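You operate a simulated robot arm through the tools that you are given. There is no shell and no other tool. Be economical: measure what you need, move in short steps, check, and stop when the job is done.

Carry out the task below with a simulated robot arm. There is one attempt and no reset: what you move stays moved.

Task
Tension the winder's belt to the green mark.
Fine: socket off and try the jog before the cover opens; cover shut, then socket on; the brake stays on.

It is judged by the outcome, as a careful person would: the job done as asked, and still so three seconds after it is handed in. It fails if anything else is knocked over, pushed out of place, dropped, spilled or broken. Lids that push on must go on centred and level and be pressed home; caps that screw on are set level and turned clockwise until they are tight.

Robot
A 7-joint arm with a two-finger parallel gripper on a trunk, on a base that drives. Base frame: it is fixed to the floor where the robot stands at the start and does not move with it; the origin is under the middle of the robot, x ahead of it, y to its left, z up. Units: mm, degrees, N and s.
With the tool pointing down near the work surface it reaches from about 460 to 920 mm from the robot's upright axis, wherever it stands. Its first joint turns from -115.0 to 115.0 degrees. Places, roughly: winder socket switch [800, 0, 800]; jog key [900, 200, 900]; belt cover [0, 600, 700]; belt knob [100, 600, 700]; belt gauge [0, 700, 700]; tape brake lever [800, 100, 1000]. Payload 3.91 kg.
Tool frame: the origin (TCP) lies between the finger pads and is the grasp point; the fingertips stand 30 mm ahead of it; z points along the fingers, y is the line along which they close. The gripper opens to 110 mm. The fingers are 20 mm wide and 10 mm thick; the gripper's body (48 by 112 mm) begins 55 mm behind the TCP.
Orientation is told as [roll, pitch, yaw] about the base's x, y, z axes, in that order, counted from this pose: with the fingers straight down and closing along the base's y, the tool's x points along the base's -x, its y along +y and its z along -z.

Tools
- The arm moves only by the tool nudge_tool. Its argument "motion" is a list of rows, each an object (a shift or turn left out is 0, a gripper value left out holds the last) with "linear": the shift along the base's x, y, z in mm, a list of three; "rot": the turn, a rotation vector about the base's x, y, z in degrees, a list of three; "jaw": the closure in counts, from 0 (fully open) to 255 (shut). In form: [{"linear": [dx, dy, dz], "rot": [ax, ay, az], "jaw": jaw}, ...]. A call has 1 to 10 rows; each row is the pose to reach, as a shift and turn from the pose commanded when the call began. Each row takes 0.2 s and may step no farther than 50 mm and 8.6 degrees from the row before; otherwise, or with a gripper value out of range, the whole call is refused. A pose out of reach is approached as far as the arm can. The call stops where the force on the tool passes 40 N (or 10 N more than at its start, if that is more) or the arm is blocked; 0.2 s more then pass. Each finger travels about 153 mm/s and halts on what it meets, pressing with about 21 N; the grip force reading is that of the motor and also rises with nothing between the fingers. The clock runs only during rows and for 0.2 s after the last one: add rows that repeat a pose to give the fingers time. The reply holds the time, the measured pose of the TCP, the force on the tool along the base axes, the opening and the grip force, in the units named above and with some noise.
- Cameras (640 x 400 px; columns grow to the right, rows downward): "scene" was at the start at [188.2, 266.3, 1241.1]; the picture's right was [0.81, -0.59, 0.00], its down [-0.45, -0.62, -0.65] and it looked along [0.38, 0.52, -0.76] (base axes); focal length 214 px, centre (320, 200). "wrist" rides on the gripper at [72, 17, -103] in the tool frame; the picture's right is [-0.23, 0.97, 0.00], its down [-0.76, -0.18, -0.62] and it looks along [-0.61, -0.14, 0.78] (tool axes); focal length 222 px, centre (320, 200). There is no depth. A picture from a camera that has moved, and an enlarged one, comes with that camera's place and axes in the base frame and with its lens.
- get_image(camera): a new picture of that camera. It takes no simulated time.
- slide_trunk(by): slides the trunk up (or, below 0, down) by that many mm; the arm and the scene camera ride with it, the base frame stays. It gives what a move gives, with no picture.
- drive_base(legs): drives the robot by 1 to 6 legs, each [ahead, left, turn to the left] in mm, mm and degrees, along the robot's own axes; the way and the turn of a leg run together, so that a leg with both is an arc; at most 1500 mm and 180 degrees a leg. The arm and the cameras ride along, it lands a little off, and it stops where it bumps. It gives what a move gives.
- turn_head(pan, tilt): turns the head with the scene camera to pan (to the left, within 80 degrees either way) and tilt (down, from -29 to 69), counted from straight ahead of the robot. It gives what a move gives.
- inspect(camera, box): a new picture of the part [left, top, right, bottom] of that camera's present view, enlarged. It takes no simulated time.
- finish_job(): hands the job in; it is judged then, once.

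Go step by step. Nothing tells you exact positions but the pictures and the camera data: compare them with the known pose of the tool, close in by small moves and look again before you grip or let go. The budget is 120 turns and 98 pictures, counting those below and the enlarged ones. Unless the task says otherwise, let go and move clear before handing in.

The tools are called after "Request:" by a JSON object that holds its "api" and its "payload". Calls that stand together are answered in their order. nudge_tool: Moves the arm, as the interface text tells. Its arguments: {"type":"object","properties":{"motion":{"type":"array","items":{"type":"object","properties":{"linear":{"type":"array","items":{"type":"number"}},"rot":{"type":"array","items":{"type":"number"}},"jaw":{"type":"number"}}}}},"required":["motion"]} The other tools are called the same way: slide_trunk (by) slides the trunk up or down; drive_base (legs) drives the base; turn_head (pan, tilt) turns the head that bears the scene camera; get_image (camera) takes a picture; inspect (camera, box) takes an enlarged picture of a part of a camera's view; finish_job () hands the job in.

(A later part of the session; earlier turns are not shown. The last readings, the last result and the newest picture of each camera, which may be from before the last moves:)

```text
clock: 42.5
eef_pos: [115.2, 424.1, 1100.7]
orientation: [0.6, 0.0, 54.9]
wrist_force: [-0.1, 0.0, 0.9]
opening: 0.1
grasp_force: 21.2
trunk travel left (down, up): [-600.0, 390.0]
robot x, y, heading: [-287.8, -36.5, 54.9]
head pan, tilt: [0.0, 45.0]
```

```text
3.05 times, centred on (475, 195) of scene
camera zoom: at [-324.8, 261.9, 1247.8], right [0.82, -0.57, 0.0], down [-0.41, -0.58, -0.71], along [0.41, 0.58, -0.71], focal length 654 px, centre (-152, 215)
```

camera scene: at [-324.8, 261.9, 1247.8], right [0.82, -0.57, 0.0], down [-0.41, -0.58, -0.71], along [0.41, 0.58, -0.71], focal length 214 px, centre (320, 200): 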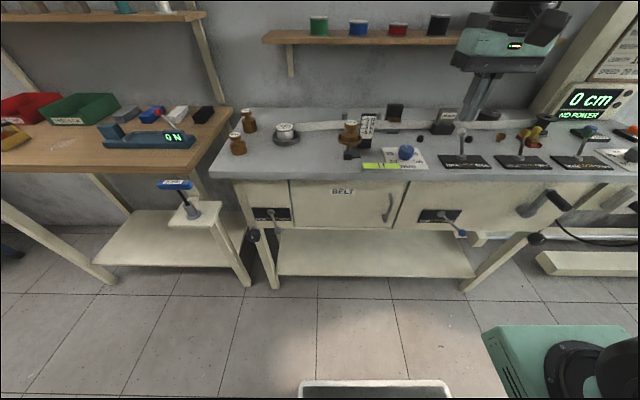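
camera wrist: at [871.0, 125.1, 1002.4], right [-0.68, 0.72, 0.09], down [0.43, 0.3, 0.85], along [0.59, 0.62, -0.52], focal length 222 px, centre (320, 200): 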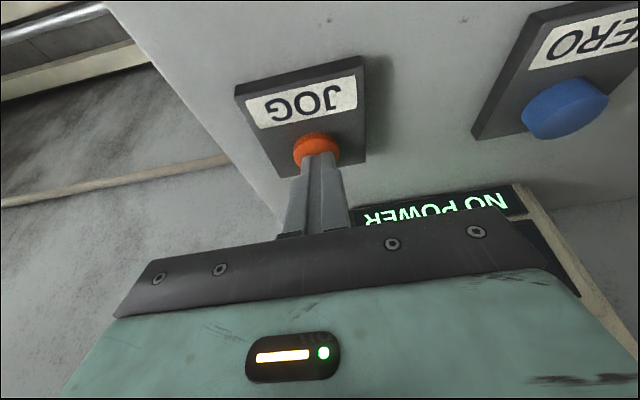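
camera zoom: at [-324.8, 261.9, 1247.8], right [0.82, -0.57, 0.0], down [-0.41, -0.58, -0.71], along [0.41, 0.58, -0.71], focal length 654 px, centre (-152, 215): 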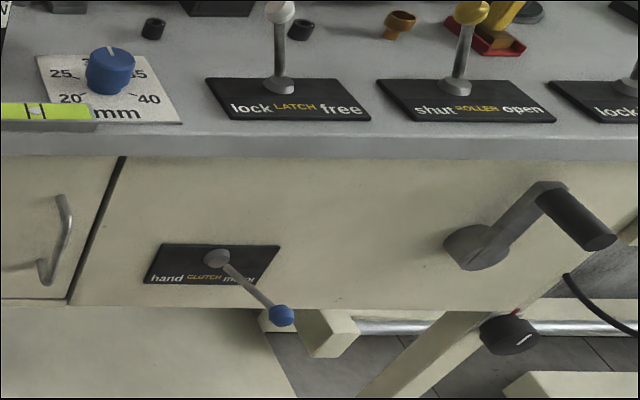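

The cover is hinged left, with a vertical bar handle at its right at about (131, 522, 742). I'll open the jaws to ~50 mm, tilt 35°, and lower in front of the handle.

Request:
{"api": "nudge_tool", "payload": {"motion": [{"linear": [-20, 20, -40], "jaw": 140}, {"linear": [-31, 30, -85], "jaw": 140}, {"linear": [-31, 30, -130], "rot": [6.9, -4.8, 0]}, {"linear": [-31, 30, -175], "rot": [13.8, -9.6, 0]}, {"linear": [-31, 30, -220], "rot": [20.7, -14.4, 0]}, {"linear": [-31, 30, -265], "rot": [28.7, -20, 0]}, {"linear": [-31, 30, -310], "rot": [28.7, -20, 0]}, {"linear": [-31, 30, -345], "rot": [28.7, -20, 0]}, {"linear": [-31, 30, -345], "rot": [28.7, -20, 0]}]}}

Request:
{"api": "get_image", "payload": {"camera": "wrist"}}

Request:
{"api": "inspect", "payload": {"camera": "scene", "box": [280, 140, 480, 280]}}

```text
refused: row 6 steps farther than a row can; nothing moved
```

```text
57 pictures are left
camera wrist: at [59.9, 373.6, 1205.3], right [-0.67, 0.74, 0.01], down [0.59, 0.52, 0.62], along [0.46, 0.42, -0.78], focal length 222 px, centre (320, 200)
```

wrist: 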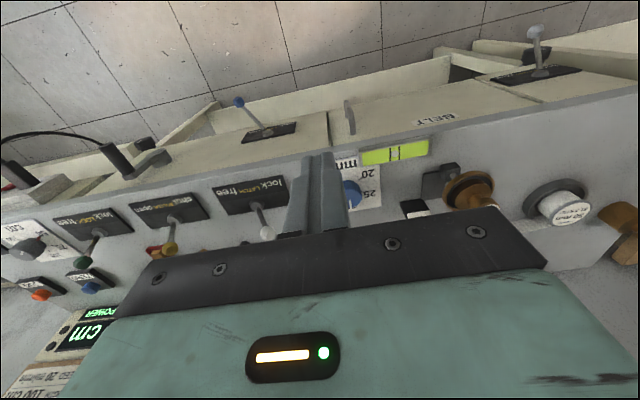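

```text
2.86 times, centred on (380, 210) of scene
camera zoom: at [-324.8, 261.9, 1247.8], right [0.82, -0.57, 0.0], down [-0.41, -0.58, -0.71], along [0.41, 0.58, -0.71], focal length 613 px, centre (149, 171)
```

zoom: 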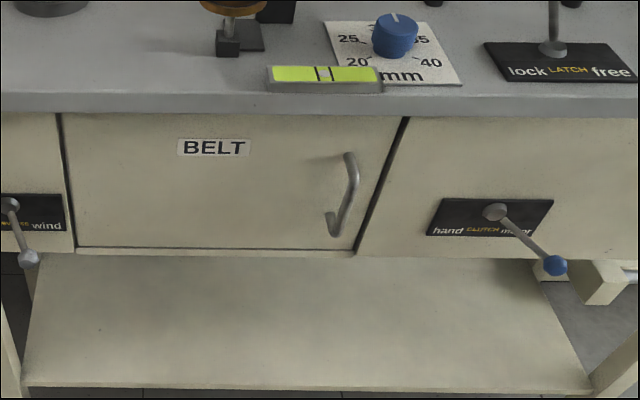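

Request:
{"api": "nudge_tool", "payload": {"motion": [{"linear": [-20, 20, -40], "jaw": 140}, {"linear": [-31, 30, -80], "rot": [5, -3.5, 0]}, {"linear": [-31, 30, -120], "rot": [10, -7, 0]}, {"linear": [-31, 30, -165], "rot": [15, -10.5, 0]}, {"linear": [-31, 30, -210], "rot": [20, -14, 0]}, {"linear": [-31, 30, -255], "rot": [25, -17.5, 0]}, {"linear": [-31, 30, -300], "rot": [28.7, -20, 0]}, {"linear": [-31, 30, -345], "rot": [28.7, -20, 0]}, {"linear": [-31, 30, -345], "rot": [28.7, -20, 0]}]}}

Request:
{"api": "get_image", "payload": {"camera": "wrist"}}

```text
clock: 44.5
eef_pos: [82.9, 453.2, 756.4]
orientation: [0.6, -35.1, 55.1]
wrist_force: [-0.3, 0.2, 0.6]
opening: 49.6
grasp_force: 0.2
trunk travel left (down, up): [-600.0, 390.0]
robot x, y, heading: [-284.0, -37.3, 55.3]
head pan, tilt: [0.0, 45.0]
```

```text
55 pictures are left
camera wrist: at [1.1, 366.1, 799.6], right [-0.7, 0.7, 0.14], down [0.3, 0.11, 0.95], along [0.65, 0.7, -0.29], focal length 222 px, centre (320, 200)
```

wrist: 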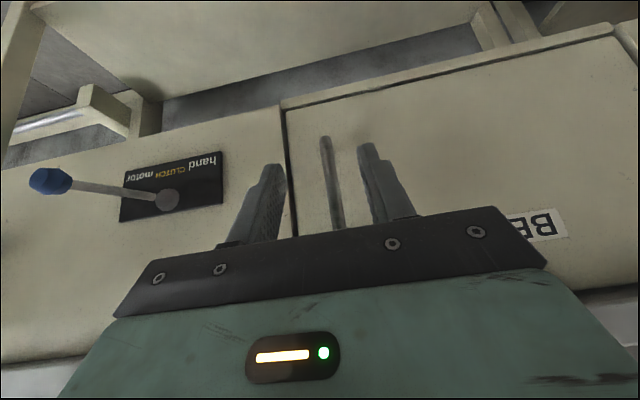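

Handle bar sits between the fingers' line; advance ~72 mm and close on it.

Request:
{"api": "nudge_tool", "payload": {"motion": [{"linear": [12, 21, -5]}, {"linear": [26, 41, -10]}, {"linear": [38, 60, -10]}, {"linear": [38, 60, -10]}]}}

Request:
{"api": "get_image", "payload": {"camera": "wrist"}}

```text
clock: 45.5
eef_pos: [121.5, 512.7, 745.1]
orientation: [0.7, -35.0, 55.2]
wrist_force: [-1.0, 0.2, -1.0]
opening: 49.7
grasp_force: 0.2
trunk travel left (down, up): [-600.0, 390.0]
robot x, y, heading: [-283.6, -37.2, 54.9]
head pan, tilt: [0.0, 45.0]
```

```text
54 pictures are left
camera wrist: at [40.1, 424.5, 789.7], right [-0.7, 0.7, 0.14], down [0.3, 0.11, 0.95], along [0.65, 0.7, -0.29], focal length 222 px, centre (320, 200)
```

wrist: 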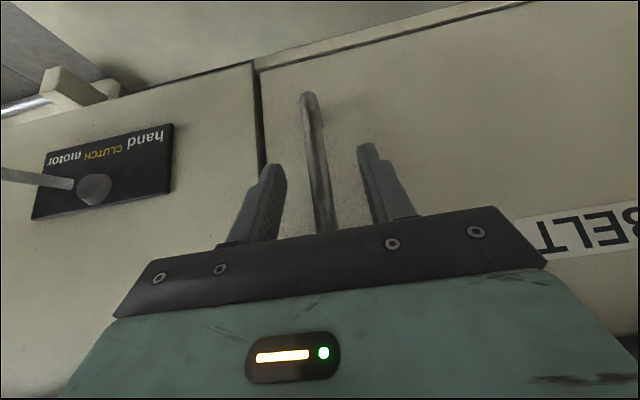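

Request:
{"api": "nudge_tool", "payload": {"motion": [{"linear": [2, 3, 0], "jaw": 255}, {"linear": [2, 3, 0], "jaw": 255}, {"linear": [2, 3, 0], "jaw": 255}]}}

Request:
{"api": "get_image", "payload": {"camera": "wrist"}}

```text
clock: 46.3
eef_pos: [120.6, 514.2, 745.7]
orientation: [0.5, -34.8, 55.1]
wrist_force: [-15.5, -13.2, 4.2]
opening: 12.2
grasp_force: 44.4
trunk travel left (down, up): [-600.0, 390.0]
robot x, y, heading: [-284.5, -40.0, 54.8]
head pan, tilt: [0.0, 45.0]
```

```text
53 pictures are left
camera wrist: at [40.3, 426.3, 790.0], right [-0.7, 0.7, 0.14], down [0.3, 0.12, 0.95], along [0.65, 0.7, -0.3], focal length 222 px, centre (320, 200)
```

wrist: 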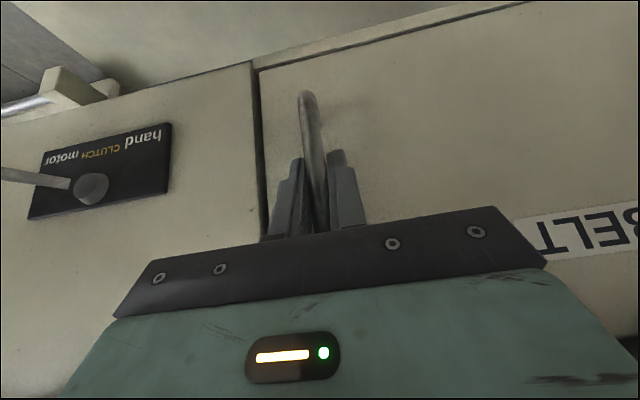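

Gripped the 12 mm bar. Pull it along the hinge arc, turning with it.

Request:
{"api": "nudge_tool", "payload": {"motion": [{"linear": [-9.5, -9.9, 0], "rot": [0, 0, -2.5]}, {"linear": [-19.3, -19.4, 0], "rot": [0, 0, -5]}, {"linear": [-29.7, -28.5, 0], "rot": [0, 0, -7.5]}, {"linear": [-40.4, -37.2, 0], "rot": [0, 0, -10]}, {"linear": [-40.4, -37.2, 0], "rot": [0, 0, -10]}]}}

Request:
{"api": "get_image", "payload": {"camera": "scene"}}

```text
clock: 47.5
eef_pos: [81.2, 478.6, 746.5]
orientation: [0.6, -34.9, 45.2]
wrist_force: [-5.0, 6.9, -16.8]
opening: 11.8
grasp_force: 45.1
trunk travel left (down, up): [-600.0, 390.0]
robot x, y, heading: [-287.0, -38.0, 55.0]
head pan, tilt: [0.0, 45.0]
```

```text
52 pictures are left
camera scene: at [-324.8, 262.7, 1247.5], right [0.82, -0.57, 0.0], down [-0.41, -0.58, -0.71], along [0.41, 0.58, -0.71], focal length 214 px, centre (320, 200)
```

scene: 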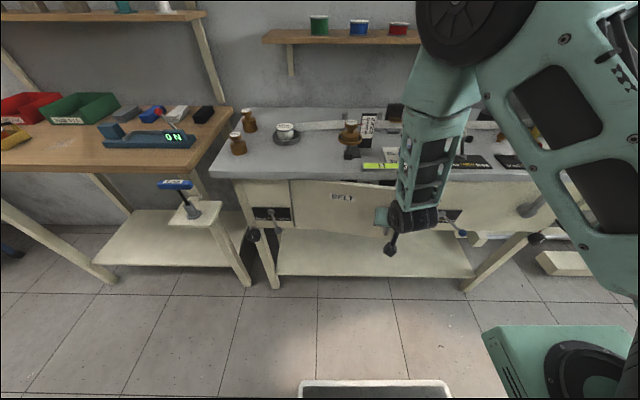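

Request:
{"api": "nudge_tool", "payload": {"motion": [{"linear": [-11, -8.1, 0], "rot": [0, 0, -2.5]}, {"linear": [-22.4, -15.8, 0], "rot": [0, 0, -5]}, {"linear": [-34, -22.9, 0], "rot": [0, 0, -7.5]}, {"linear": [-46.1, -29.6, 0], "rot": [0, 0, -10]}, {"linear": [-58.3, -35.6, 0], "rot": [0, 0, -12.5]}, {"linear": [-71, -41.3, 0], "rot": [0, 0, -15]}, {"linear": [-71, -41.3, 0], "rot": [0, 0, -15]}]}}

Request:
{"api": "get_image", "payload": {"camera": "scene"}}

```text
clock: 49.1
eef_pos: [13.4, 437.4, 747.3]
orientation: [0.5, -35.0, 30.1]
wrist_force: [-1.8, 3.6, -22.5]
opening: 11.9
grasp_force: 44.9
trunk travel left (down, up): [-600.0, 390.0]
robot x, y, heading: [-285.3, -37.1, 55.1]
head pan, tilt: [0.0, 45.0]
```

```text
51 pictures are left
camera scene: at [-324.5, 262.6, 1247.6], right [0.82, -0.57, 0.0], down [-0.41, -0.58, -0.71], along [0.41, 0.58, -0.71], focal length 214 px, centre (320, 200)
```

scene: 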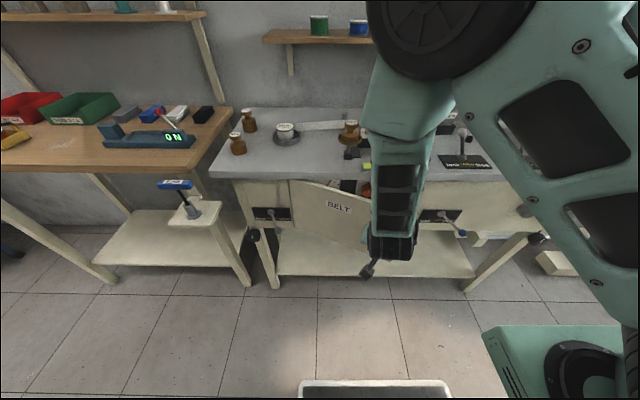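

Opening smoothly. Continue the arc to about 45°.

Request:
{"api": "nudge_tool", "payload": {"motion": [{"linear": [-12.6, -5, 0], "rot": [0, 0, -2.5]}, {"linear": [-25.7, -9.3, 0], "rot": [0, 0, -5]}, {"linear": [-38.8, -13.2, 0], "rot": [0, 0, -7.5]}, {"linear": [-52.2, -16.6, 0], "rot": [0, 0, -10]}, {"linear": [-65.6, -19.2, 0], "rot": [0, 0, -12.5]}, {"linear": [-79.2, -21.3, 0], "rot": [0, 0, -15]}, {"linear": [-92.9, -22.8, 0], "rot": [0, 0, -17.5]}, {"linear": [-106.6, -23.9, 0], "rot": [0, 0, -20]}, {"linear": [-106.6, -23.9, 0], "rot": [0, 0, -20]}]}}

Request:
{"api": "get_image", "payload": {"camera": "scene"}}

```text
clock: 51.1
eef_pos: [-93.3, 414.0, 747.2]
orientation: [0.6, -35.1, 10.2]
wrist_force: [-0.7, 7.0, -8.0]
opening: 12.0
grasp_force: 44.6
trunk travel left (down, up): [-600.0, 390.0]
robot x, y, heading: [-285.3, -39.5, 55.0]
head pan, tilt: [0.0, 45.0]
```

```text
50 pictures are left
camera scene: at [-324.9, 262.5, 1247.6], right [0.82, -0.57, 0.0], down [-0.41, -0.58, -0.71], along [0.41, 0.58, -0.71], focal length 214 px, centre (320, 200)
```

scene: 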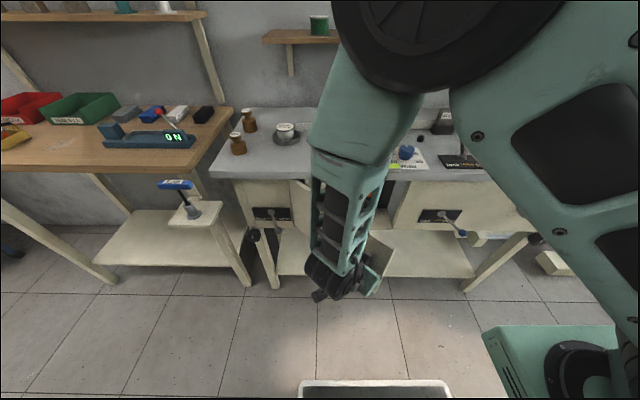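

Request:
{"api": "nudge_tool", "payload": {"motion": [{"linear": [-13.7, -0.2, 0], "rot": [0, 0, -2.5]}, {"linear": [-27.4, 0, 0], "rot": [0, 0, -5]}, {"linear": [-41.1, 1, 0], "rot": [0, 0, -7.5]}, {"linear": [-54.8, 2.2, 0], "rot": [0, 0, -10]}, {"linear": [-68.4, 4.4, 0], "rot": [0, 0, -12.5]}, {"linear": [-81.8, 6.9, 0], "rot": [0, 0, -15]}, {"linear": [-95.2, 10.2, 0], "rot": [0, 0, -17.5]}, {"linear": [-108.4, 13.9, 0], "rot": [0, 0, -20]}, {"linear": [-121.4, 18.4, 0], "rot": [0, 0, -22.5]}, {"linear": [-134.2, 23.2, 0], "rot": [0, 0, -25]}]}}

Request:
{"api": "get_image", "payload": {"camera": "scene"}}

Request:
{"api": "get_image", "payload": {"camera": "wrist"}}

```text
clock: 53.3
eef_pos: [-228.7, 435.5, 746.5]
orientation: [0.6, -35.0, -14.9]
wrist_force: [-5.3, -11.4, 19.6]
opening: 11.9
grasp_force: 45.1
trunk travel left (down, up): [-600.0, 390.0]
robot x, y, heading: [-286.3, -38.7, 55.2]
head pan, tilt: [0.0, 45.0]
```

```text
49 pictures are left
camera scene: at [-325.1, 261.2, 1248.1], right [0.82, -0.57, 0.0], down [-0.41, -0.58, -0.71], along [0.41, 0.58, -0.71], focal length 214 px, centre (320, 200)
```

scene: 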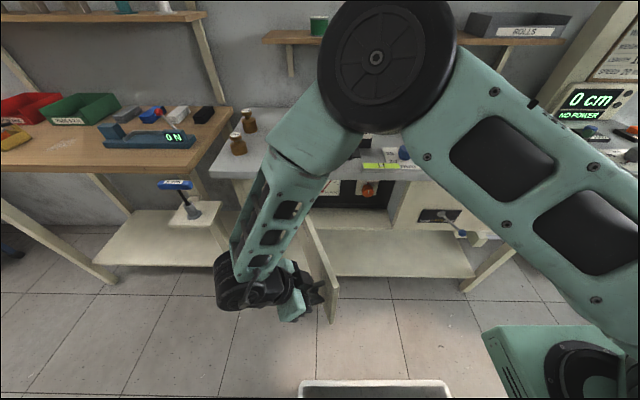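

```text
48 pictures are left
camera wrist: at [-340.1, 482.5, 790.4], right [0.42, 0.89, 0.14], down [0.21, -0.25, 0.95], along [0.88, -0.37, -0.29], focal length 222 px, centre (320, 200)
```

wrist: 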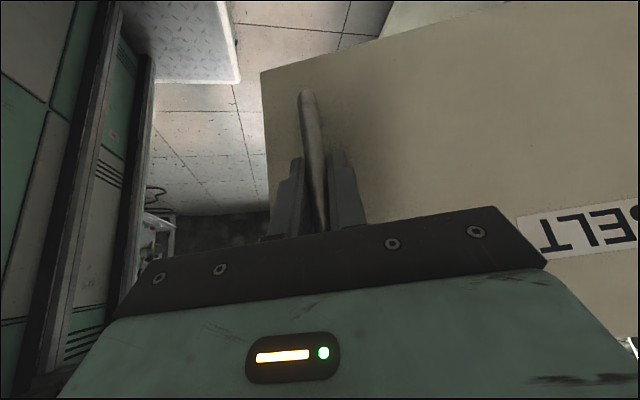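

Cover open ~70°. Release the bar and back straight off, then up.

Request:
{"api": "nudge_tool", "payload": {"motion": [{"jaw": 150}, {"jaw": 150}, {"linear": [-29, 8, 0], "jaw": 150}, {"linear": [-58, 15, 10]}, {"linear": [-87, 23, 20]}, {"linear": [-97, 26, 60]}, {"linear": [-97, 26, 108]}, {"linear": [-97, 26, 156]}, {"linear": [-97, 26, 204]}]}}

Request:
{"api": "inspect", "payload": {"camera": "scene", "box": [240, 130, 460, 340]}}

```text
clock: 55.3
eef_pos: [-321.9, 462.6, 950.6]
orientation: [0.5, -35.1, -14.8]
wrist_force: [-0.1, 0.0, 0.8]
opening: 45.2
grasp_force: 0.1
trunk travel left (down, up): [-600.0, 390.0]
robot x, y, heading: [-286.0, -36.8, 55.0]
head pan, tilt: [0.0, 45.0]
```

```text
1.90 times, centred on (350, 235) of scene
camera zoom: at [-325.0, 262.2, 1247.6], right [0.82, -0.57, 0.0], down [-0.41, -0.58, -0.71], along [0.41, 0.58, -0.71], focal length 408 px, centre (263, 133)
```

zoom: 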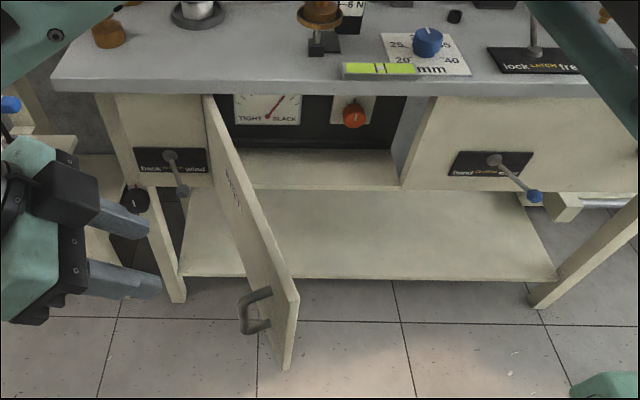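

Inside are a TIGHT/SLACK dial and an orange knob. I'll bring the arm back in front (turning yaw back), high above the cover.

Request:
{"api": "nudge_tool", "payload": {"motion": [{"linear": [0, 0, 49], "rot": [0, 0, 7]}, {"linear": [15, 0, 95], "rot": [0, 0, 14]}, {"linear": [55, 0, 120], "rot": [0, 0, 21]}, {"linear": [102, 0, 130], "rot": [0, 0, 28]}, {"linear": [150, 0, 130], "rot": [0, 0, 35]}, {"linear": [199, -5, 130], "rot": [0, 0, 42]}, {"linear": [248, -10, 130], "rot": [0, 0, 49]}, {"linear": [296, -15, 130], "rot": [0, 0, 56]}, {"linear": [345, -20, 130], "rot": [0, 0, 63]}, {"linear": [394, -25, 130], "rot": [0, 0, 70]}]}}

```text
clock: 57.5
eef_pos: [68.5, 438.2, 1081.1]
orientation: [0.8, -35.2, 55.2]
wrist_force: [0.2, 0.2, 0.2]
opening: 45.4
grasp_force: 0.1
trunk travel left (down, up): [-600.0, 390.0]
robot x, y, heading: [-288.5, -39.6, 54.9]
head pan, tilt: [0.0, 45.0]
```

Back the base 50 mm for room, then tilt the tool level and lower in front of the opening.

Request:
{"api": "drive_base", "payload": {"legs": [[-50, 0, 0]]}}

Request:
{"api": "nudge_tool", "payload": {"motion": [{"linear": [-5, 25, -40], "rot": [6.5, -4.6, 0]}, {"linear": [-10, 50, -80], "rot": [13, -9.1, 0]}, {"linear": [-15, 70, -120], "rot": [19.6, -13.7, 0]}, {"linear": [-15, 70, -165], "rot": [26.1, -18.3, 0]}, {"linear": [-15, 70, -210], "rot": [32.7, -22.9, 0]}, {"linear": [-15, 70, -250], "rot": [39.2, -27.5, 0]}, {"linear": [-15, 70, -290], "rot": [45, -31.5, 0]}, {"linear": [-15, 70, -290], "rot": [45, -31.5, 0]}]}}

Request:
{"api": "get_image", "payload": {"camera": "wrist"}}

Request:
{"api": "get_image", "payload": {"camera": "scene"}}

```text
clock: 58.4
eef_pos: [42.2, 396.8, 1081.6]
orientation: [0.6, -35.0, 55.1]
wrist_force: [0.0, 0.4, -0.9]
opening: 45.0
grasp_force: 0.1
trunk travel left (down, up): [-600.0, 390.0]
robot x, y, heading: [-313.2, -81.1, 54.7]
head pan, tilt: [0.0, 45.0]
```

```text
clock: 60.2
eef_pos: [25.1, 467.9, 790.8]
orientation: [178.0, -89.9, -122.1]
wrist_force: [-0.4, 1.2, 0.4]
opening: 45.4
grasp_force: 0.1
trunk travel left (down, up): [-600.0, 390.0]
robot x, y, heading: [-312.6, -80.5, 54.8]
head pan, tilt: [0.0, 45.0]
```

```text
46 pictures are left
camera wrist: at [-46.7, 392.9, 718.5], right [-0.8, 0.55, 0.23], down [-0.21, -0.62, 0.76], along [0.56, 0.57, 0.61], focal length 222 px, centre (320, 200)
```

wrist: 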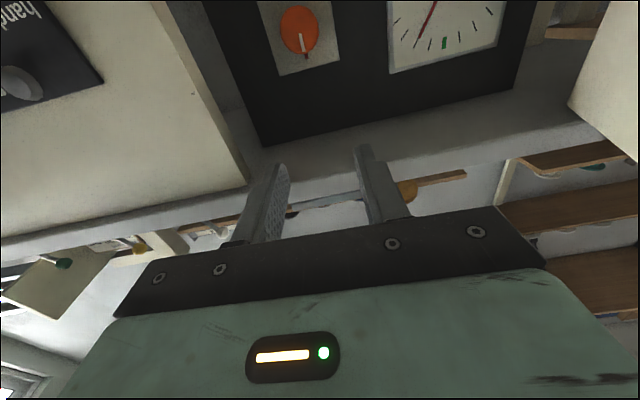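

```text
45 pictures are left
camera scene: at [-353.5, 220.8, 1247.8], right [0.82, -0.57, 0.0], down [-0.41, -0.58, -0.71], along [0.41, 0.58, -0.71], focal length 214 px, centre (320, 200)
```

scene: 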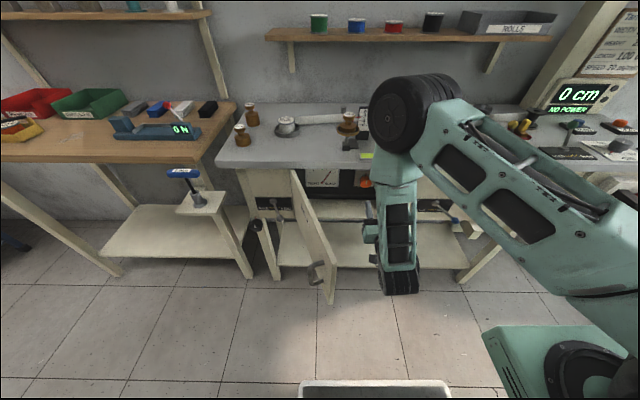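

Wrist view: red needle sits on the SLACK side, just one tick from the green mark; the knob is at about (151, 636, 718). To watch the dial with the scene camera, I'll raise the tool, shift the base right and lower the trunk.

Request:
{"api": "nudge_tool", "payload": {"motion": [{"linear": [-10, -14, 45]}, {"linear": [-17, -24, 90]}, {"linear": [-17, -24, 135]}, {"linear": [-17, -24, 180]}, {"linear": [-17, -24, 225]}]}}

Request:
{"api": "drive_base", "payload": {"legs": [[0, -140, 0]]}}

Request:
{"api": "slide_trunk", "payload": {"by": -250}}

Request:
{"api": "turn_head", "payload": {"pan": 15, "tilt": 28}}

Request:
{"api": "get_image", "payload": {"camera": "scene"}}

```text
clock: 61.4
eef_pos: [2.0, 483.4, 1015.3]
orientation: [-32.9, -89.7, 88.5]
wrist_force: [-0.7, 1.0, -0.9]
opening: 45.2
grasp_force: 0.1
out of reach, approached as far as the arm can: row 3, 4, 5
trunk travel left (down, up): [-600.0, 390.0]
robot x, y, heading: [-318.0, -80.5, 54.9]
head pan, tilt: [0.0, 45.0]
```

```text
clock: 62.7
eef_pos: [114.0, 403.1, 1015.6]
orientation: [-36.5, -89.9, 92.1]
wrist_force: [0.1, -0.2, -0.2]
opening: 45.3
grasp_force: 0.2
trunk travel left (down, up): [-600.0, 390.0]
robot x, y, heading: [-205.2, -157.8, 54.9]
head pan, tilt: [0.0, 45.0]
```

```text
clock: 65.3
eef_pos: [113.6, 403.9, 765.7]
orientation: [-38.6, -89.9, 94.1]
wrist_force: [-0.7, 0.1, -0.8]
opening: 45.3
grasp_force: 0.1
trunk travel left (down, up): [-350.0, 640.0]
robot x, y, heading: [-203.5, -156.5, 55.2]
head pan, tilt: [0.0, 45.0]
```

```text
clock: 66.1
eef_pos: [113.3, 404.0, 765.6]
orientation: [-38.4, -89.9, 94.0]
wrist_force: [-0.1, -0.5, -0.8]
opening: 45.3
grasp_force: 0.2
trunk travel left (down, up): [-350.0, 640.0]
robot x, y, heading: [-204.5, -157.5, 55.0]
head pan, tilt: [15.0, 28.0]
```

```text
44 pictures are left
camera scene: at [-256.7, 161.1, 1023.5], right [0.94, -0.34, 0.0], down [-0.16, -0.44, -0.88], along [0.3, 0.83, -0.47], focal length 214 px, centre (320, 200)
```

scene: 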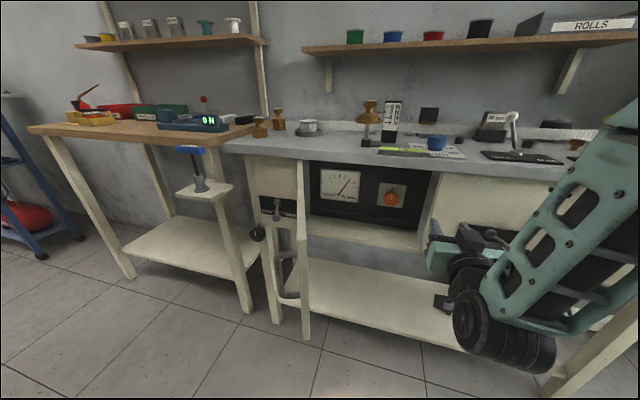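

Excellent view of the dial and knob. Zoom in.

Request:
{"api": "inspect", "payload": {"camera": "scene", "box": [300, 150, 440, 235]}}

```text
4.57 times, centred on (370, 192) of scene
camera zoom: at [-256.7, 161.1, 1023.5], right [0.94, -0.34, 0.0], down [-0.16, -0.44, -0.88], along [0.3, 0.83, -0.47], focal length 980 px, centre (91, 234)
```

zoom: 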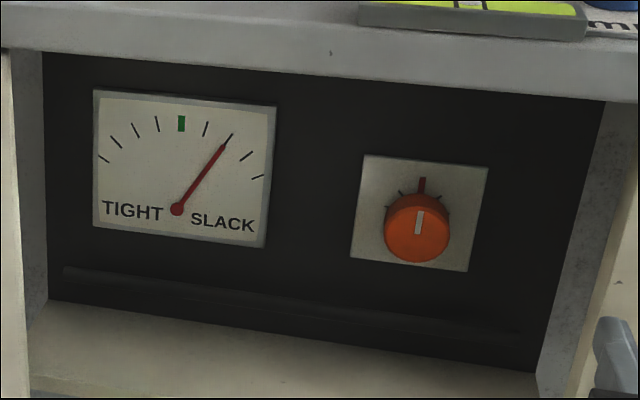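

Knob: 44 mm orange, front face about (149, 637, 718); needle is two ticks to the slack side of green. Move in front of the knob with jaws at ~66 mm.

Request:
{"api": "nudge_tool", "payload": {"motion": [{"linear": [-30, 20, -10], "jaw": 102}, {"linear": [-60, 40, -25], "jaw": 102}, {"linear": [-85, 60, -40], "jaw": 102}, {"linear": [-65, 90, -48], "jaw": 102}, {"linear": [-45, 119, -48], "jaw": 102}, {"linear": [-45, 119, -48], "jaw": 102}]}}

Request:
{"api": "get_image", "payload": {"camera": "scene"}}

Request:
{"api": "get_image", "payload": {"camera": "wrist"}}

```text
clock: 67.5
eef_pos: [68.5, 522.8, 717.9]
orientation: [-43.7, -89.9, 99.3]
wrist_force: [-0.1, 0.4, 0.1]
opening: 65.9
grasp_force: 0.0
trunk travel left (down, up): [-350.0, 640.0]
robot x, y, heading: [-198.9, -159.7, 54.9]
head pan, tilt: [15.0, 28.0]
```

```text
42 pictures are left
camera scene: at [-256.9, 161.1, 1023.5], right [0.94, -0.34, 0.0], down [-0.16, -0.44, -0.88], along [0.3, 0.83, -0.47], focal length 214 px, centre (320, 200)
```

scene: 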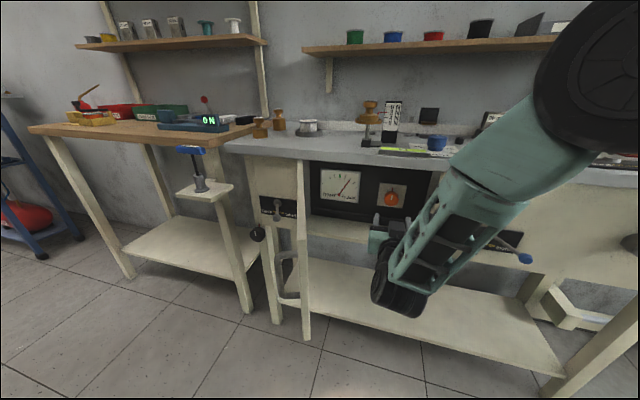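

```text
41 pictures are left
camera wrist: at [-3.6, 447.9, 646.0], right [-0.8, 0.55, 0.23], down [-0.21, -0.61, 0.76], along [0.56, 0.57, 0.61], focal length 222 px, centre (320, 200)
```

wrist: 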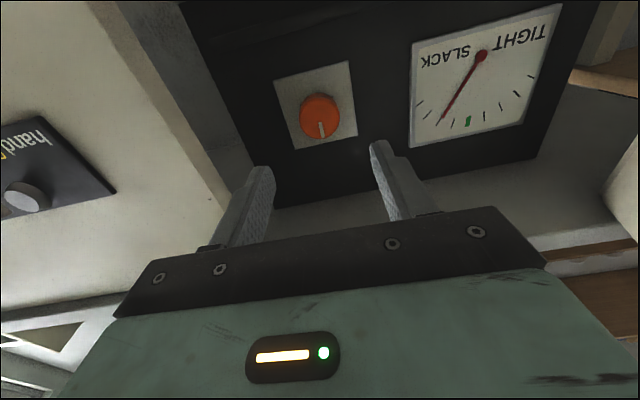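

Aligned with the knob. Advance with fingers either side of it.

Request:
{"api": "nudge_tool", "payload": {"motion": [{"linear": [20, 29, 1]}, {"linear": [40, 57, 2]}, {"linear": [57, 82, 2]}, {"linear": [64, 91.5, 2]}, {"linear": [70, 100, 2]}, {"linear": [70, 100, 2]}]}}

Request:
{"api": "inspect", "payload": {"camera": "scene", "box": [300, 150, 440, 235]}}

Request:
{"api": "get_image", "payload": {"camera": "wrist"}}

```text
clock: 68.9
eef_pos: [139.5, 623.1, 719.4]
orientation: [-47.3, -89.9, 102.9]
wrist_force: [0.0, 0.0, -0.6]
opening: 66.0
grasp_force: 0.1
trunk travel left (down, up): [-350.0, 640.0]
robot x, y, heading: [-203.4, -156.5, 54.8]
head pan, tilt: [15.0, 28.0]
```

```text
4.57 times, centred on (370, 192) of scene
camera zoom: at [-256.8, 161.2, 1023.5], right [0.94, -0.34, 0.0], down [-0.16, -0.44, -0.88], along [0.3, 0.83, -0.47], focal length 980 px, centre (91, 234)
```

zoom: 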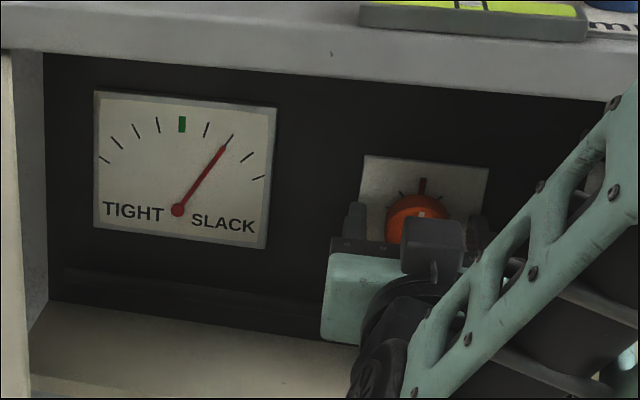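

```text
39 pictures are left
camera wrist: at [65.5, 547.0, 647.6], right [-0.8, 0.55, 0.23], down [-0.21, -0.61, 0.76], along [0.56, 0.57, 0.61], focal length 222 px, centre (320, 200)
```

wrist: 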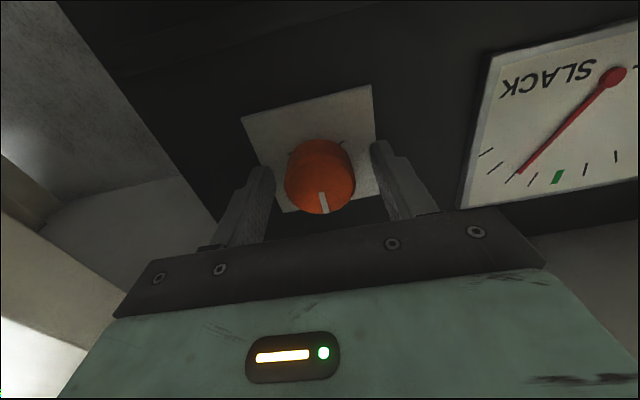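

Request:
{"api": "nudge_tool", "payload": {"motion": [{"jaw": 255}, {"jaw": 255}, {"jaw": 255}]}}

Request:
{"api": "get_image", "payload": {"camera": "wrist"}}

```text
clock: 69.7
eef_pos: [140.0, 622.2, 720.0]
orientation: [-40.7, -89.8, 96.5]
wrist_force: [-0.2, 1.2, -1.3]
opening: 42.2
grasp_force: 44.6
trunk travel left (down, up): [-350.0, 640.0]
robot x, y, heading: [-202.7, -156.1, 54.9]
head pan, tilt: [15.0, 28.0]
```

```text
38 pictures are left
camera wrist: at [65.7, 546.9, 647.6], right [-0.8, 0.55, 0.23], down [-0.21, -0.61, 0.76], along [0.56, 0.57, 0.61], focal length 222 px, centre (320, 200)
```

wrist: 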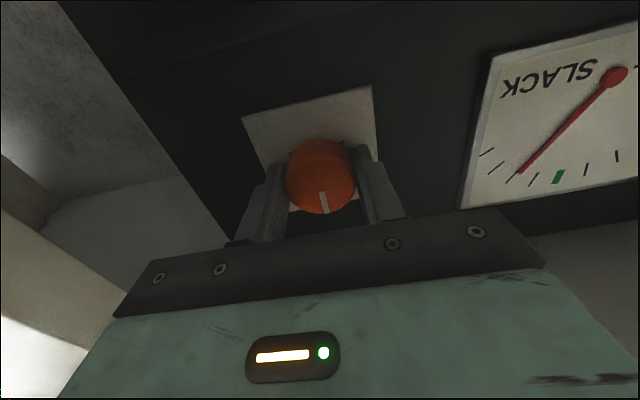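

Firm grip, low side force. Turn clockwise 15° and watch the needle.

Request:
{"api": "nudge_tool", "payload": {"motion": [{"rot": [2.1, 3.1, 0]}, {"rot": [4.2, 6.2, 0]}, {"rot": [6.4, 9.3, 0]}, {"rot": [8.5, 12.4, 0]}, {"rot": [8.5, 12.4, 0]}]}}

Request:
{"api": "inspect", "payload": {"camera": "scene", "box": [300, 150, 440, 235]}}

```text
clock: 70.9
eef_pos: [138.9, 623.0, 719.9]
orientation: [89.9, -74.9, -34.3]
wrist_force: [1.6, -6.3, 1.8]
opening: 41.8
grasp_force: 45.0
trunk travel left (down, up): [-350.0, 640.0]
robot x, y, heading: [-201.3, -156.5, 55.0]
head pan, tilt: [15.0, 28.0]
```

```text
4.57 times, centred on (370, 192) of scene
camera zoom: at [-256.8, 160.9, 1023.6], right [0.94, -0.34, 0.0], down [-0.16, -0.44, -0.88], along [0.3, 0.83, -0.47], focal length 980 px, centre (91, 234)
```

zoom: 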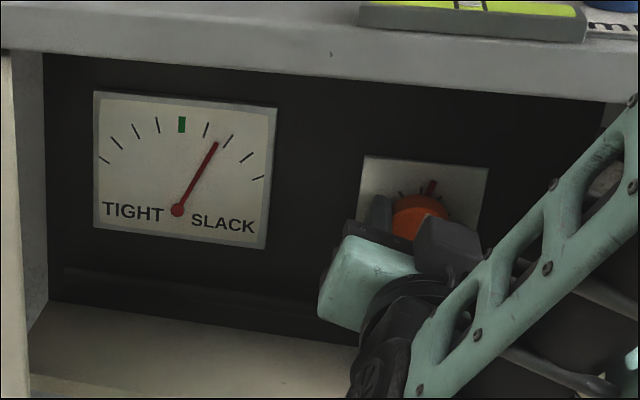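

Clockwise tightens: 15° of knob gives ~6° of needle; about 68° more needed. Continue by 45°.

Request:
{"api": "nudge_tool", "payload": {"motion": [{"rot": [3.15, 4.63, 0]}, {"rot": [6.3, 9.26, 0]}, {"rot": [9.45, 13.9, 0]}, {"rot": [12.6, 18.5, 0]}, {"rot": [15.8, 23.2, 0]}, {"rot": [18.9, 27.8, 0]}, {"rot": [22.1, 32.4, 0]}, {"rot": [25.3, 37.2, 0]}, {"rot": [25.3, 37.2, 0]}]}}

Request:
{"api": "inspect", "payload": {"camera": "scene", "box": [300, 150, 440, 235]}}

```text
clock: 72.9
eef_pos: [138.5, 623.3, 719.0]
orientation: [89.9, -29.9, -34.1]
wrist_force: [0.4, -6.6, 1.0]
opening: 41.3
grasp_force: 44.9
trunk travel left (down, up): [-350.0, 640.0]
robot x, y, heading: [-200.5, -155.4, 55.1]
head pan, tilt: [15.0, 28.0]
```

```text
4.57 times, centred on (370, 192) of scene
camera zoom: at [-256.8, 161.1, 1023.6], right [0.94, -0.34, 0.0], down [-0.16, -0.44, -0.88], along [0.3, 0.83, -0.47], focal length 980 px, centre (91, 234)
```

zoom: 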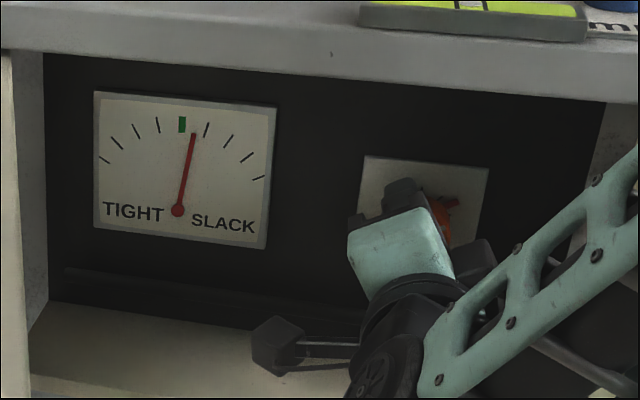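

Needle ~10°, green ~3°; about 17° of knob remain. Turn 14° and check.

Request:
{"api": "nudge_tool", "payload": {"motion": [{"rot": [2, 2.9, 0]}, {"rot": [3.9, 5.8, 0]}, {"rot": [5.9, 8.7, 0]}, {"rot": [7.9, 11.6, 0]}, {"rot": [7.9, 11.6, 0]}]}}

Request:
{"api": "inspect", "payload": {"camera": "scene", "box": [310, 155, 370, 215]}}

```text
clock: 74.1
eef_pos: [139.5, 622.4, 719.7]
orientation: [89.7, -15.9, -34.3]
wrist_force: [5.4, -6.6, 2.4]
opening: 41.2
grasp_force: 44.8
trunk travel left (down, up): [-350.0, 640.0]
robot x, y, heading: [-199.8, -158.4, 55.0]
head pan, tilt: [15.0, 28.0]
```

```text
6.67 times, centred on (340, 185) of scene
camera zoom: at [-256.6, 160.9, 1023.7], right [0.94, -0.34, 0.0], down [-0.16, -0.44, -0.88], along [0.3, 0.83, -0.47], focal length 1430 px, centre (187, 300)
```

zoom: 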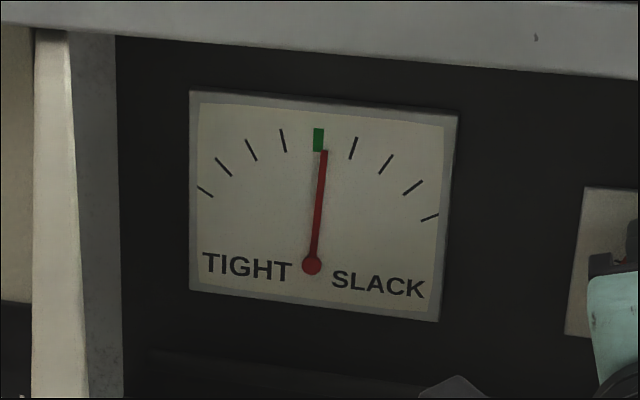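

Request:
{"api": "nudge_tool", "payload": {"motion": [{"rot": [1.9, 2.8, 0]}, {"rot": [3.9, 5.7, 0]}, {"rot": [3.9, 5.7, 0]}]}}

Request:
{"api": "inspect", "payload": {"camera": "scene", "box": [310, 155, 370, 215]}}

```text
clock: 74.9
eef_pos: [138.3, 623.0, 719.9]
orientation: [89.9, -9.0, -34.3]
wrist_force: [5.3, -0.2, 4.2]
opening: 41.2
grasp_force: 44.7
trunk travel left (down, up): [-350.0, 640.0]
robot x, y, heading: [-204.7, -158.0, 54.7]
head pan, tilt: [15.0, 28.0]
```

```text
6.67 times, centred on (340, 185) of scene
camera zoom: at [-256.7, 161.1, 1023.7], right [0.94, -0.34, 0.0], down [-0.16, -0.44, -0.88], along [0.3, 0.83, -0.47], focal length 1430 px, centre (187, 300)
```

zoom: 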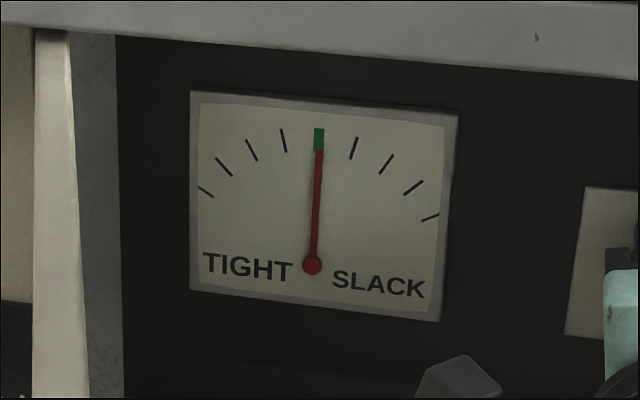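

The needle is on the green mark. Release the knob and back out, then check again.

Request:
{"api": "nudge_tool", "payload": {"motion": [{"jaw": 102}, {"jaw": 102}, {"linear": [-17, -24, 0]}, {"linear": [-38, -55, 0]}, {"linear": [-60, -87, 0]}, {"linear": [-82, -119, 0]}, {"linear": [-105, -152, 0]}, {"linear": [-125, -182, 0]}]}}

Request:
{"api": "inspect", "payload": {"camera": "scene", "box": [310, 155, 370, 215]}}

```text
clock: 76.7
eef_pos: [14.5, 440.2, 719.5]
orientation: [89.9, -9.1, -34.3]
wrist_force: [0.1, -0.2, -0.1]
opening: 65.9
grasp_force: 0.1
trunk travel left (down, up): [-350.0, 640.0]
robot x, y, heading: [-203.7, -161.5, 55.3]
head pan, tilt: [15.0, 28.0]
```

```text
6.67 times, centred on (340, 185) of scene
camera zoom: at [-256.7, 161.2, 1023.5], right [0.94, -0.34, 0.0], down [-0.16, -0.44, -0.88], along [0.3, 0.83, -0.47], focal length 1430 px, centre (187, 300)
```

zoom: 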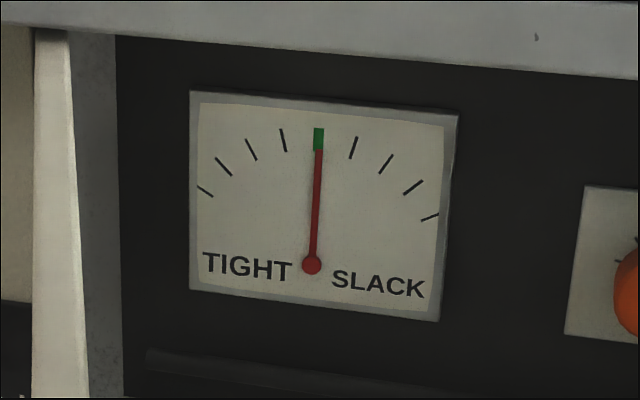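

Needle holds on green. Now untwist the tool and bring it clear, then restore the base and trunk for closing the cover by its handle.

Request:
{"api": "nudge_tool", "payload": {"motion": [{"linear": [15, -10, 0], "rot": [-4.6, -6.65, 0], "jaw": 140}, {"linear": [30, -20, 0], "rot": [-9.2, -13.3, 0]}, {"linear": [45, -32, 0], "rot": [-13.8, -19.95, 0]}, {"linear": [45, -32, 0], "rot": [-18.4, -26.6, 0]}, {"linear": [45, -32, 0], "rot": [-23, -33.25, 0]}, {"linear": [45, -32, 0], "rot": [-27.6, -39.9, 0]}, {"linear": [45, -32, 0], "rot": [-32.2, -46.55, 0]}, {"linear": [45, -32, 0], "rot": [-36.8, -53.2, 0]}, {"linear": [45, -32, 0], "rot": [-41.4, -59.85, 0]}, {"linear": [45, -32, 0], "rot": [-46, -66.5, 0]}]}}

```text
clock: 78.9
eef_pos: [57.6, 409.3, 719.7]
orientation: [-12.6, -89.6, 67.7]
wrist_force: [-0.2, 1.2, 0.5]
opening: 49.7
grasp_force: 0.0
trunk travel left (down, up): [-350.0, 640.0]
robot x, y, heading: [-204.4, -158.1, 54.8]
head pan, tilt: [15.0, 28.0]
```

Request:
{"api": "slide_trunk", "payload": {"by": 250}}

Request:
{"api": "nudge_tool", "payload": {"motion": [{"linear": [5, -5, 15], "rot": [-5.7, 4, 0]}, {"linear": [10, -10, 30], "rot": [-11.4, 8, 0]}, {"linear": [15, -10, 45], "rot": [-17.1, 12, 0]}, {"linear": [15, -10, 60], "rot": [-22.8, 16, 0]}, {"linear": [15, -10, 75], "rot": [-28.5, 20, 0]}, {"linear": [15, -10, 90], "rot": [-34.2, 24, 0]}, {"linear": [15, -10, 100], "rot": [-39.9, 28, 0]}, {"linear": [15, -10, 110], "rot": [-45, 31.5, 0]}]}}

```text
clock: 81.5
eef_pos: [59.1, 409.9, 970.0]
orientation: [7.8, -89.6, 47.3]
wrist_force: [-0.1, -0.3, -0.5]
opening: 49.6
grasp_force: 0.1
trunk travel left (down, up): [-600.0, 390.0]
robot x, y, heading: [-201.2, -155.1, 54.8]
head pan, tilt: [15.0, 28.0]
```

```text
clock: 83.3
eef_pos: [73.4, 401.5, 1079.9]
orientation: [0.4, -34.6, 54.9]
wrist_force: [0.6, 0.0, 0.6]
opening: 49.8
grasp_force: 0.0
trunk travel left (down, up): [-600.0, 390.0]
robot x, y, heading: [-203.9, -159.0, 55.0]
head pan, tilt: [15.0, 28.0]
```

Request:
{"api": "drive_base", "payload": {"legs": [[52, 137, 0]]}}

Request:
{"api": "turn_head", "payload": {"pan": 0, "tilt": 45}}

Request:
{"api": "get_image", "payload": {"camera": "scene"}}

```text
clock: 84.7
eef_pos: [-8.6, 520.7, 1079.4]
orientation: [0.2, -34.6, 55.1]
wrist_force: [-0.7, 0.4, 0.3]
opening: 49.5
grasp_force: 0.0
trunk travel left (down, up): [-600.0, 390.0]
robot x, y, heading: [-283.2, -37.9, 55.0]
head pan, tilt: [15.0, 28.0]
```

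```text
clock: 85.5
eef_pos: [-10.0, 519.7, 1080.1]
orientation: [0.3, -34.6, 55.1]
wrist_force: [0.2, 0.1, 0.6]
opening: 50.0
grasp_force: 0.1
trunk travel left (down, up): [-600.0, 390.0]
robot x, y, heading: [-283.1, -37.3, 55.0]
head pan, tilt: [0.0, 45.0]
```

```text
32 pictures are left
camera scene: at [-323.3, 261.5, 1247.8], right [0.82, -0.57, 0.0], down [-0.4, -0.58, -0.71], along [0.4, 0.58, -0.71], focal length 214 px, centre (320, 200)
```

scene: 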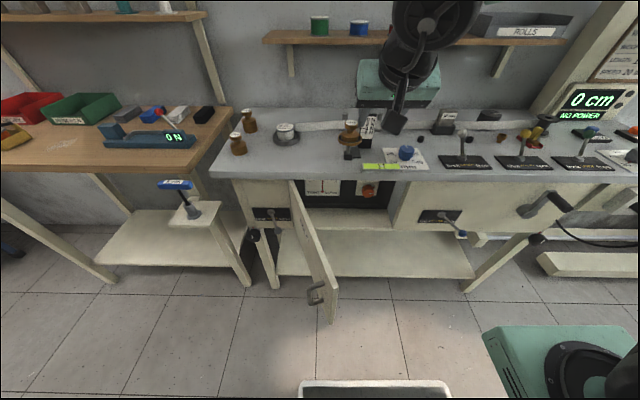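

Cover still at ~70°. Swing the tool over to the handle's outer side.

Request:
{"api": "nudge_tool", "payload": {"motion": [{"linear": [-20, -30, 0], "rot": [0, 0, -7]}, {"linear": [-45, -60, 0], "rot": [0, 0, -14]}, {"linear": [-85, -80, 0], "rot": [0, 0, -21]}, {"linear": [-125, -90, 0], "rot": [0, 0, -28]}, {"linear": [-165, -90, 0], "rot": [0, 0, -35]}, {"linear": [-205, -85, 0], "rot": [0, 0, -42]}, {"linear": [-245, -78, -10], "rot": [0, 0, -49]}, {"linear": [-280, -68, -40], "rot": [0, 0, -56]}, {"linear": [-305, -60, -75], "rot": [0, 0, -63]}, {"linear": [-318, -58, -120], "rot": [0, 0, -70]}]}}

Request:
{"api": "nudge_tool", "payload": {"motion": [{"linear": [0, 0, -48]}, {"linear": [0, 0, -96]}, {"linear": [0, 0, -144]}, {"linear": [0, 0, -190]}, {"linear": [0, 0, -213]}, {"linear": [0, 0, -213]}]}}

Request:
{"api": "get_image", "payload": {"camera": "wrist"}}

```text
clock: 87.7
eef_pos: [-328.1, 463.0, 959.8]
orientation: [0.4, -34.7, -15.1]
wrist_force: [0.3, -0.2, 1.1]
opening: 49.4
grasp_force: 0.0
trunk travel left (down, up): [-600.0, 390.0]
robot x, y, heading: [-280.2, -40.1, 55.2]
head pan, tilt: [0.0, 45.0]
```

```text
clock: 89.0
eef_pos: [-328.9, 462.4, 746.5]
orientation: [0.4, -34.6, -15.0]
wrist_force: [-0.1, -0.9, 0.4]
opening: 49.6
grasp_force: 0.2
trunk travel left (down, up): [-600.0, 390.0]
robot x, y, heading: [-282.6, -37.9, 55.1]
head pan, tilt: [0.0, 45.0]
```

```text
31 pictures are left
camera wrist: at [-439.5, 510.1, 790.6], right [0.43, 0.89, 0.13], down [0.22, -0.25, 0.94], along [0.88, -0.38, -0.3], focal length 222 px, centre (320, 200)
```

wrist: 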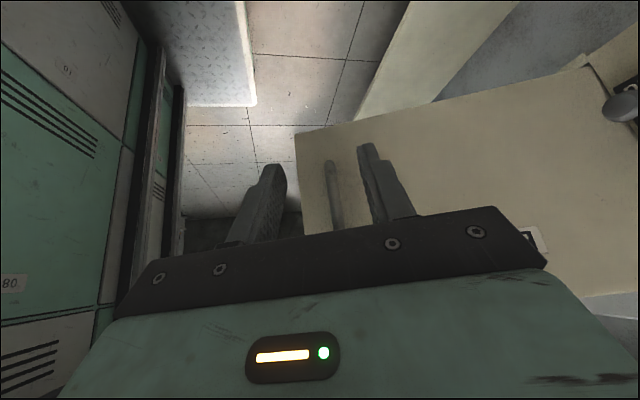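

The bar lies between the fingers. Advance and grip at the old release pose.

Request:
{"api": "nudge_tool", "payload": {"motion": [{"linear": [35, -9.4, 0]}, {"linear": [70, -18.8, 0]}, {"linear": [100, -26.8, 0]}, {"linear": [100, -26.8, 0]}, {"linear": [100, -26.8, 0], "jaw": 255}, {"linear": [100, -26.8, 0], "jaw": 255}, {"linear": [100, -26.8, 0], "jaw": 255}]}}

Request:
{"api": "get_image", "payload": {"camera": "wrist"}}

```text
clock: 90.7
eef_pos: [-228.4, 437.2, 746.1]
orientation: [0.3, -34.6, -15.0]
wrist_force: [1.1, 2.4, 2.0]
opening: 11.8
grasp_force: 45.2
trunk travel left (down, up): [-600.0, 390.0]
robot x, y, heading: [-279.3, -36.8, 54.7]
head pan, tilt: [0.0, 45.0]
```

```text
30 pictures are left
camera wrist: at [-339.8, 483.2, 790.8], right [0.43, 0.89, 0.13], down [0.22, -0.24, 0.94], along [0.88, -0.38, -0.3], focal length 222 px, centre (320, 200)
```

wrist: 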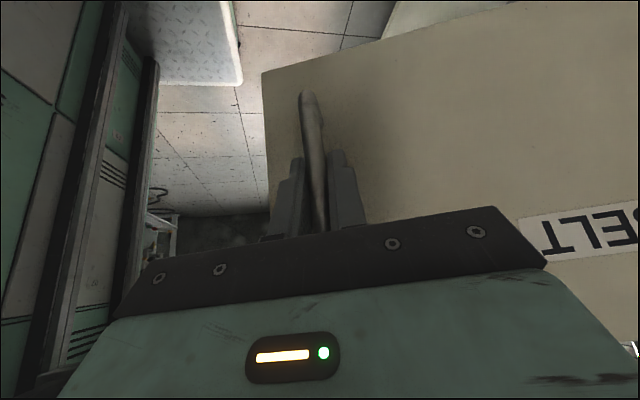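

Request:
{"api": "nudge_tool", "payload": {"motion": [{"linear": [12.8, -4.8, 0], "rot": [0, 0, 2.5]}, {"linear": [25.8, -9.3, 0], "rot": [0, 0, 5]}, {"linear": [39, -13, 0], "rot": [0, 0, 7.5]}, {"linear": [52.4, -16.3, 0], "rot": [0, 0, 10]}, {"linear": [65.8, -18.8, 0], "rot": [0, 0, 12.5]}, {"linear": [79.4, -21, 0], "rot": [0, 0, 15]}, {"linear": [93.1, -22.2, 0], "rot": [0, 0, 17.5]}, {"linear": [106.8, -23.2, 0], "rot": [0, 0, 20]}, {"linear": [120.5, -23.4, 0], "rot": [0, 0, 22.5]}, {"linear": [134.2, -23.2, 0], "rot": [0, 0, 25]}]}}

Request:
{"api": "nudge_tool", "payload": {"motion": [{"linear": [13.7, 1.1, 0], "rot": [0, 0, 2.5]}, {"linear": [27.4, 2.6, 0], "rot": [0, 0, 5]}, {"linear": [41, 4.7, 0], "rot": [0, 0, 7.5]}, {"linear": [54.4, 7.3, 0], "rot": [0, 0, 10]}, {"linear": [67.8, 10.7, 0], "rot": [0, 0, 12.5]}, {"linear": [80.9, 14.6, 0], "rot": [0, 0, 15]}, {"linear": [94, 18.9, 0], "rot": [0, 0, 17.5]}, {"linear": [106.6, 23.9, 0], "rot": [0, 0, 20]}]}}

```text
clock: 92.8
eef_pos: [-93.6, 412.7, 747.2]
orientation: [0.5, -34.6, 10.1]
wrist_force: [-1.4, 29.3, 22.1]
opening: 11.8
grasp_force: 45.2
trunk travel left (down, up): [-600.0, 390.0]
robot x, y, heading: [-281.9, -36.6, 55.2]
head pan, tilt: [0.0, 45.0]
```

```text
clock: 94.7
eef_pos: [12.0, 438.2, 746.3]
orientation: [0.4, -34.7, 30.1]
wrist_force: [-11.2, 26.8, -3.6]
opening: 11.9
grasp_force: 45.0
trunk travel left (down, up): [-600.0, 390.0]
robot x, y, heading: [-285.5, -34.9, 54.9]
head pan, tilt: [0.0, 45.0]
```

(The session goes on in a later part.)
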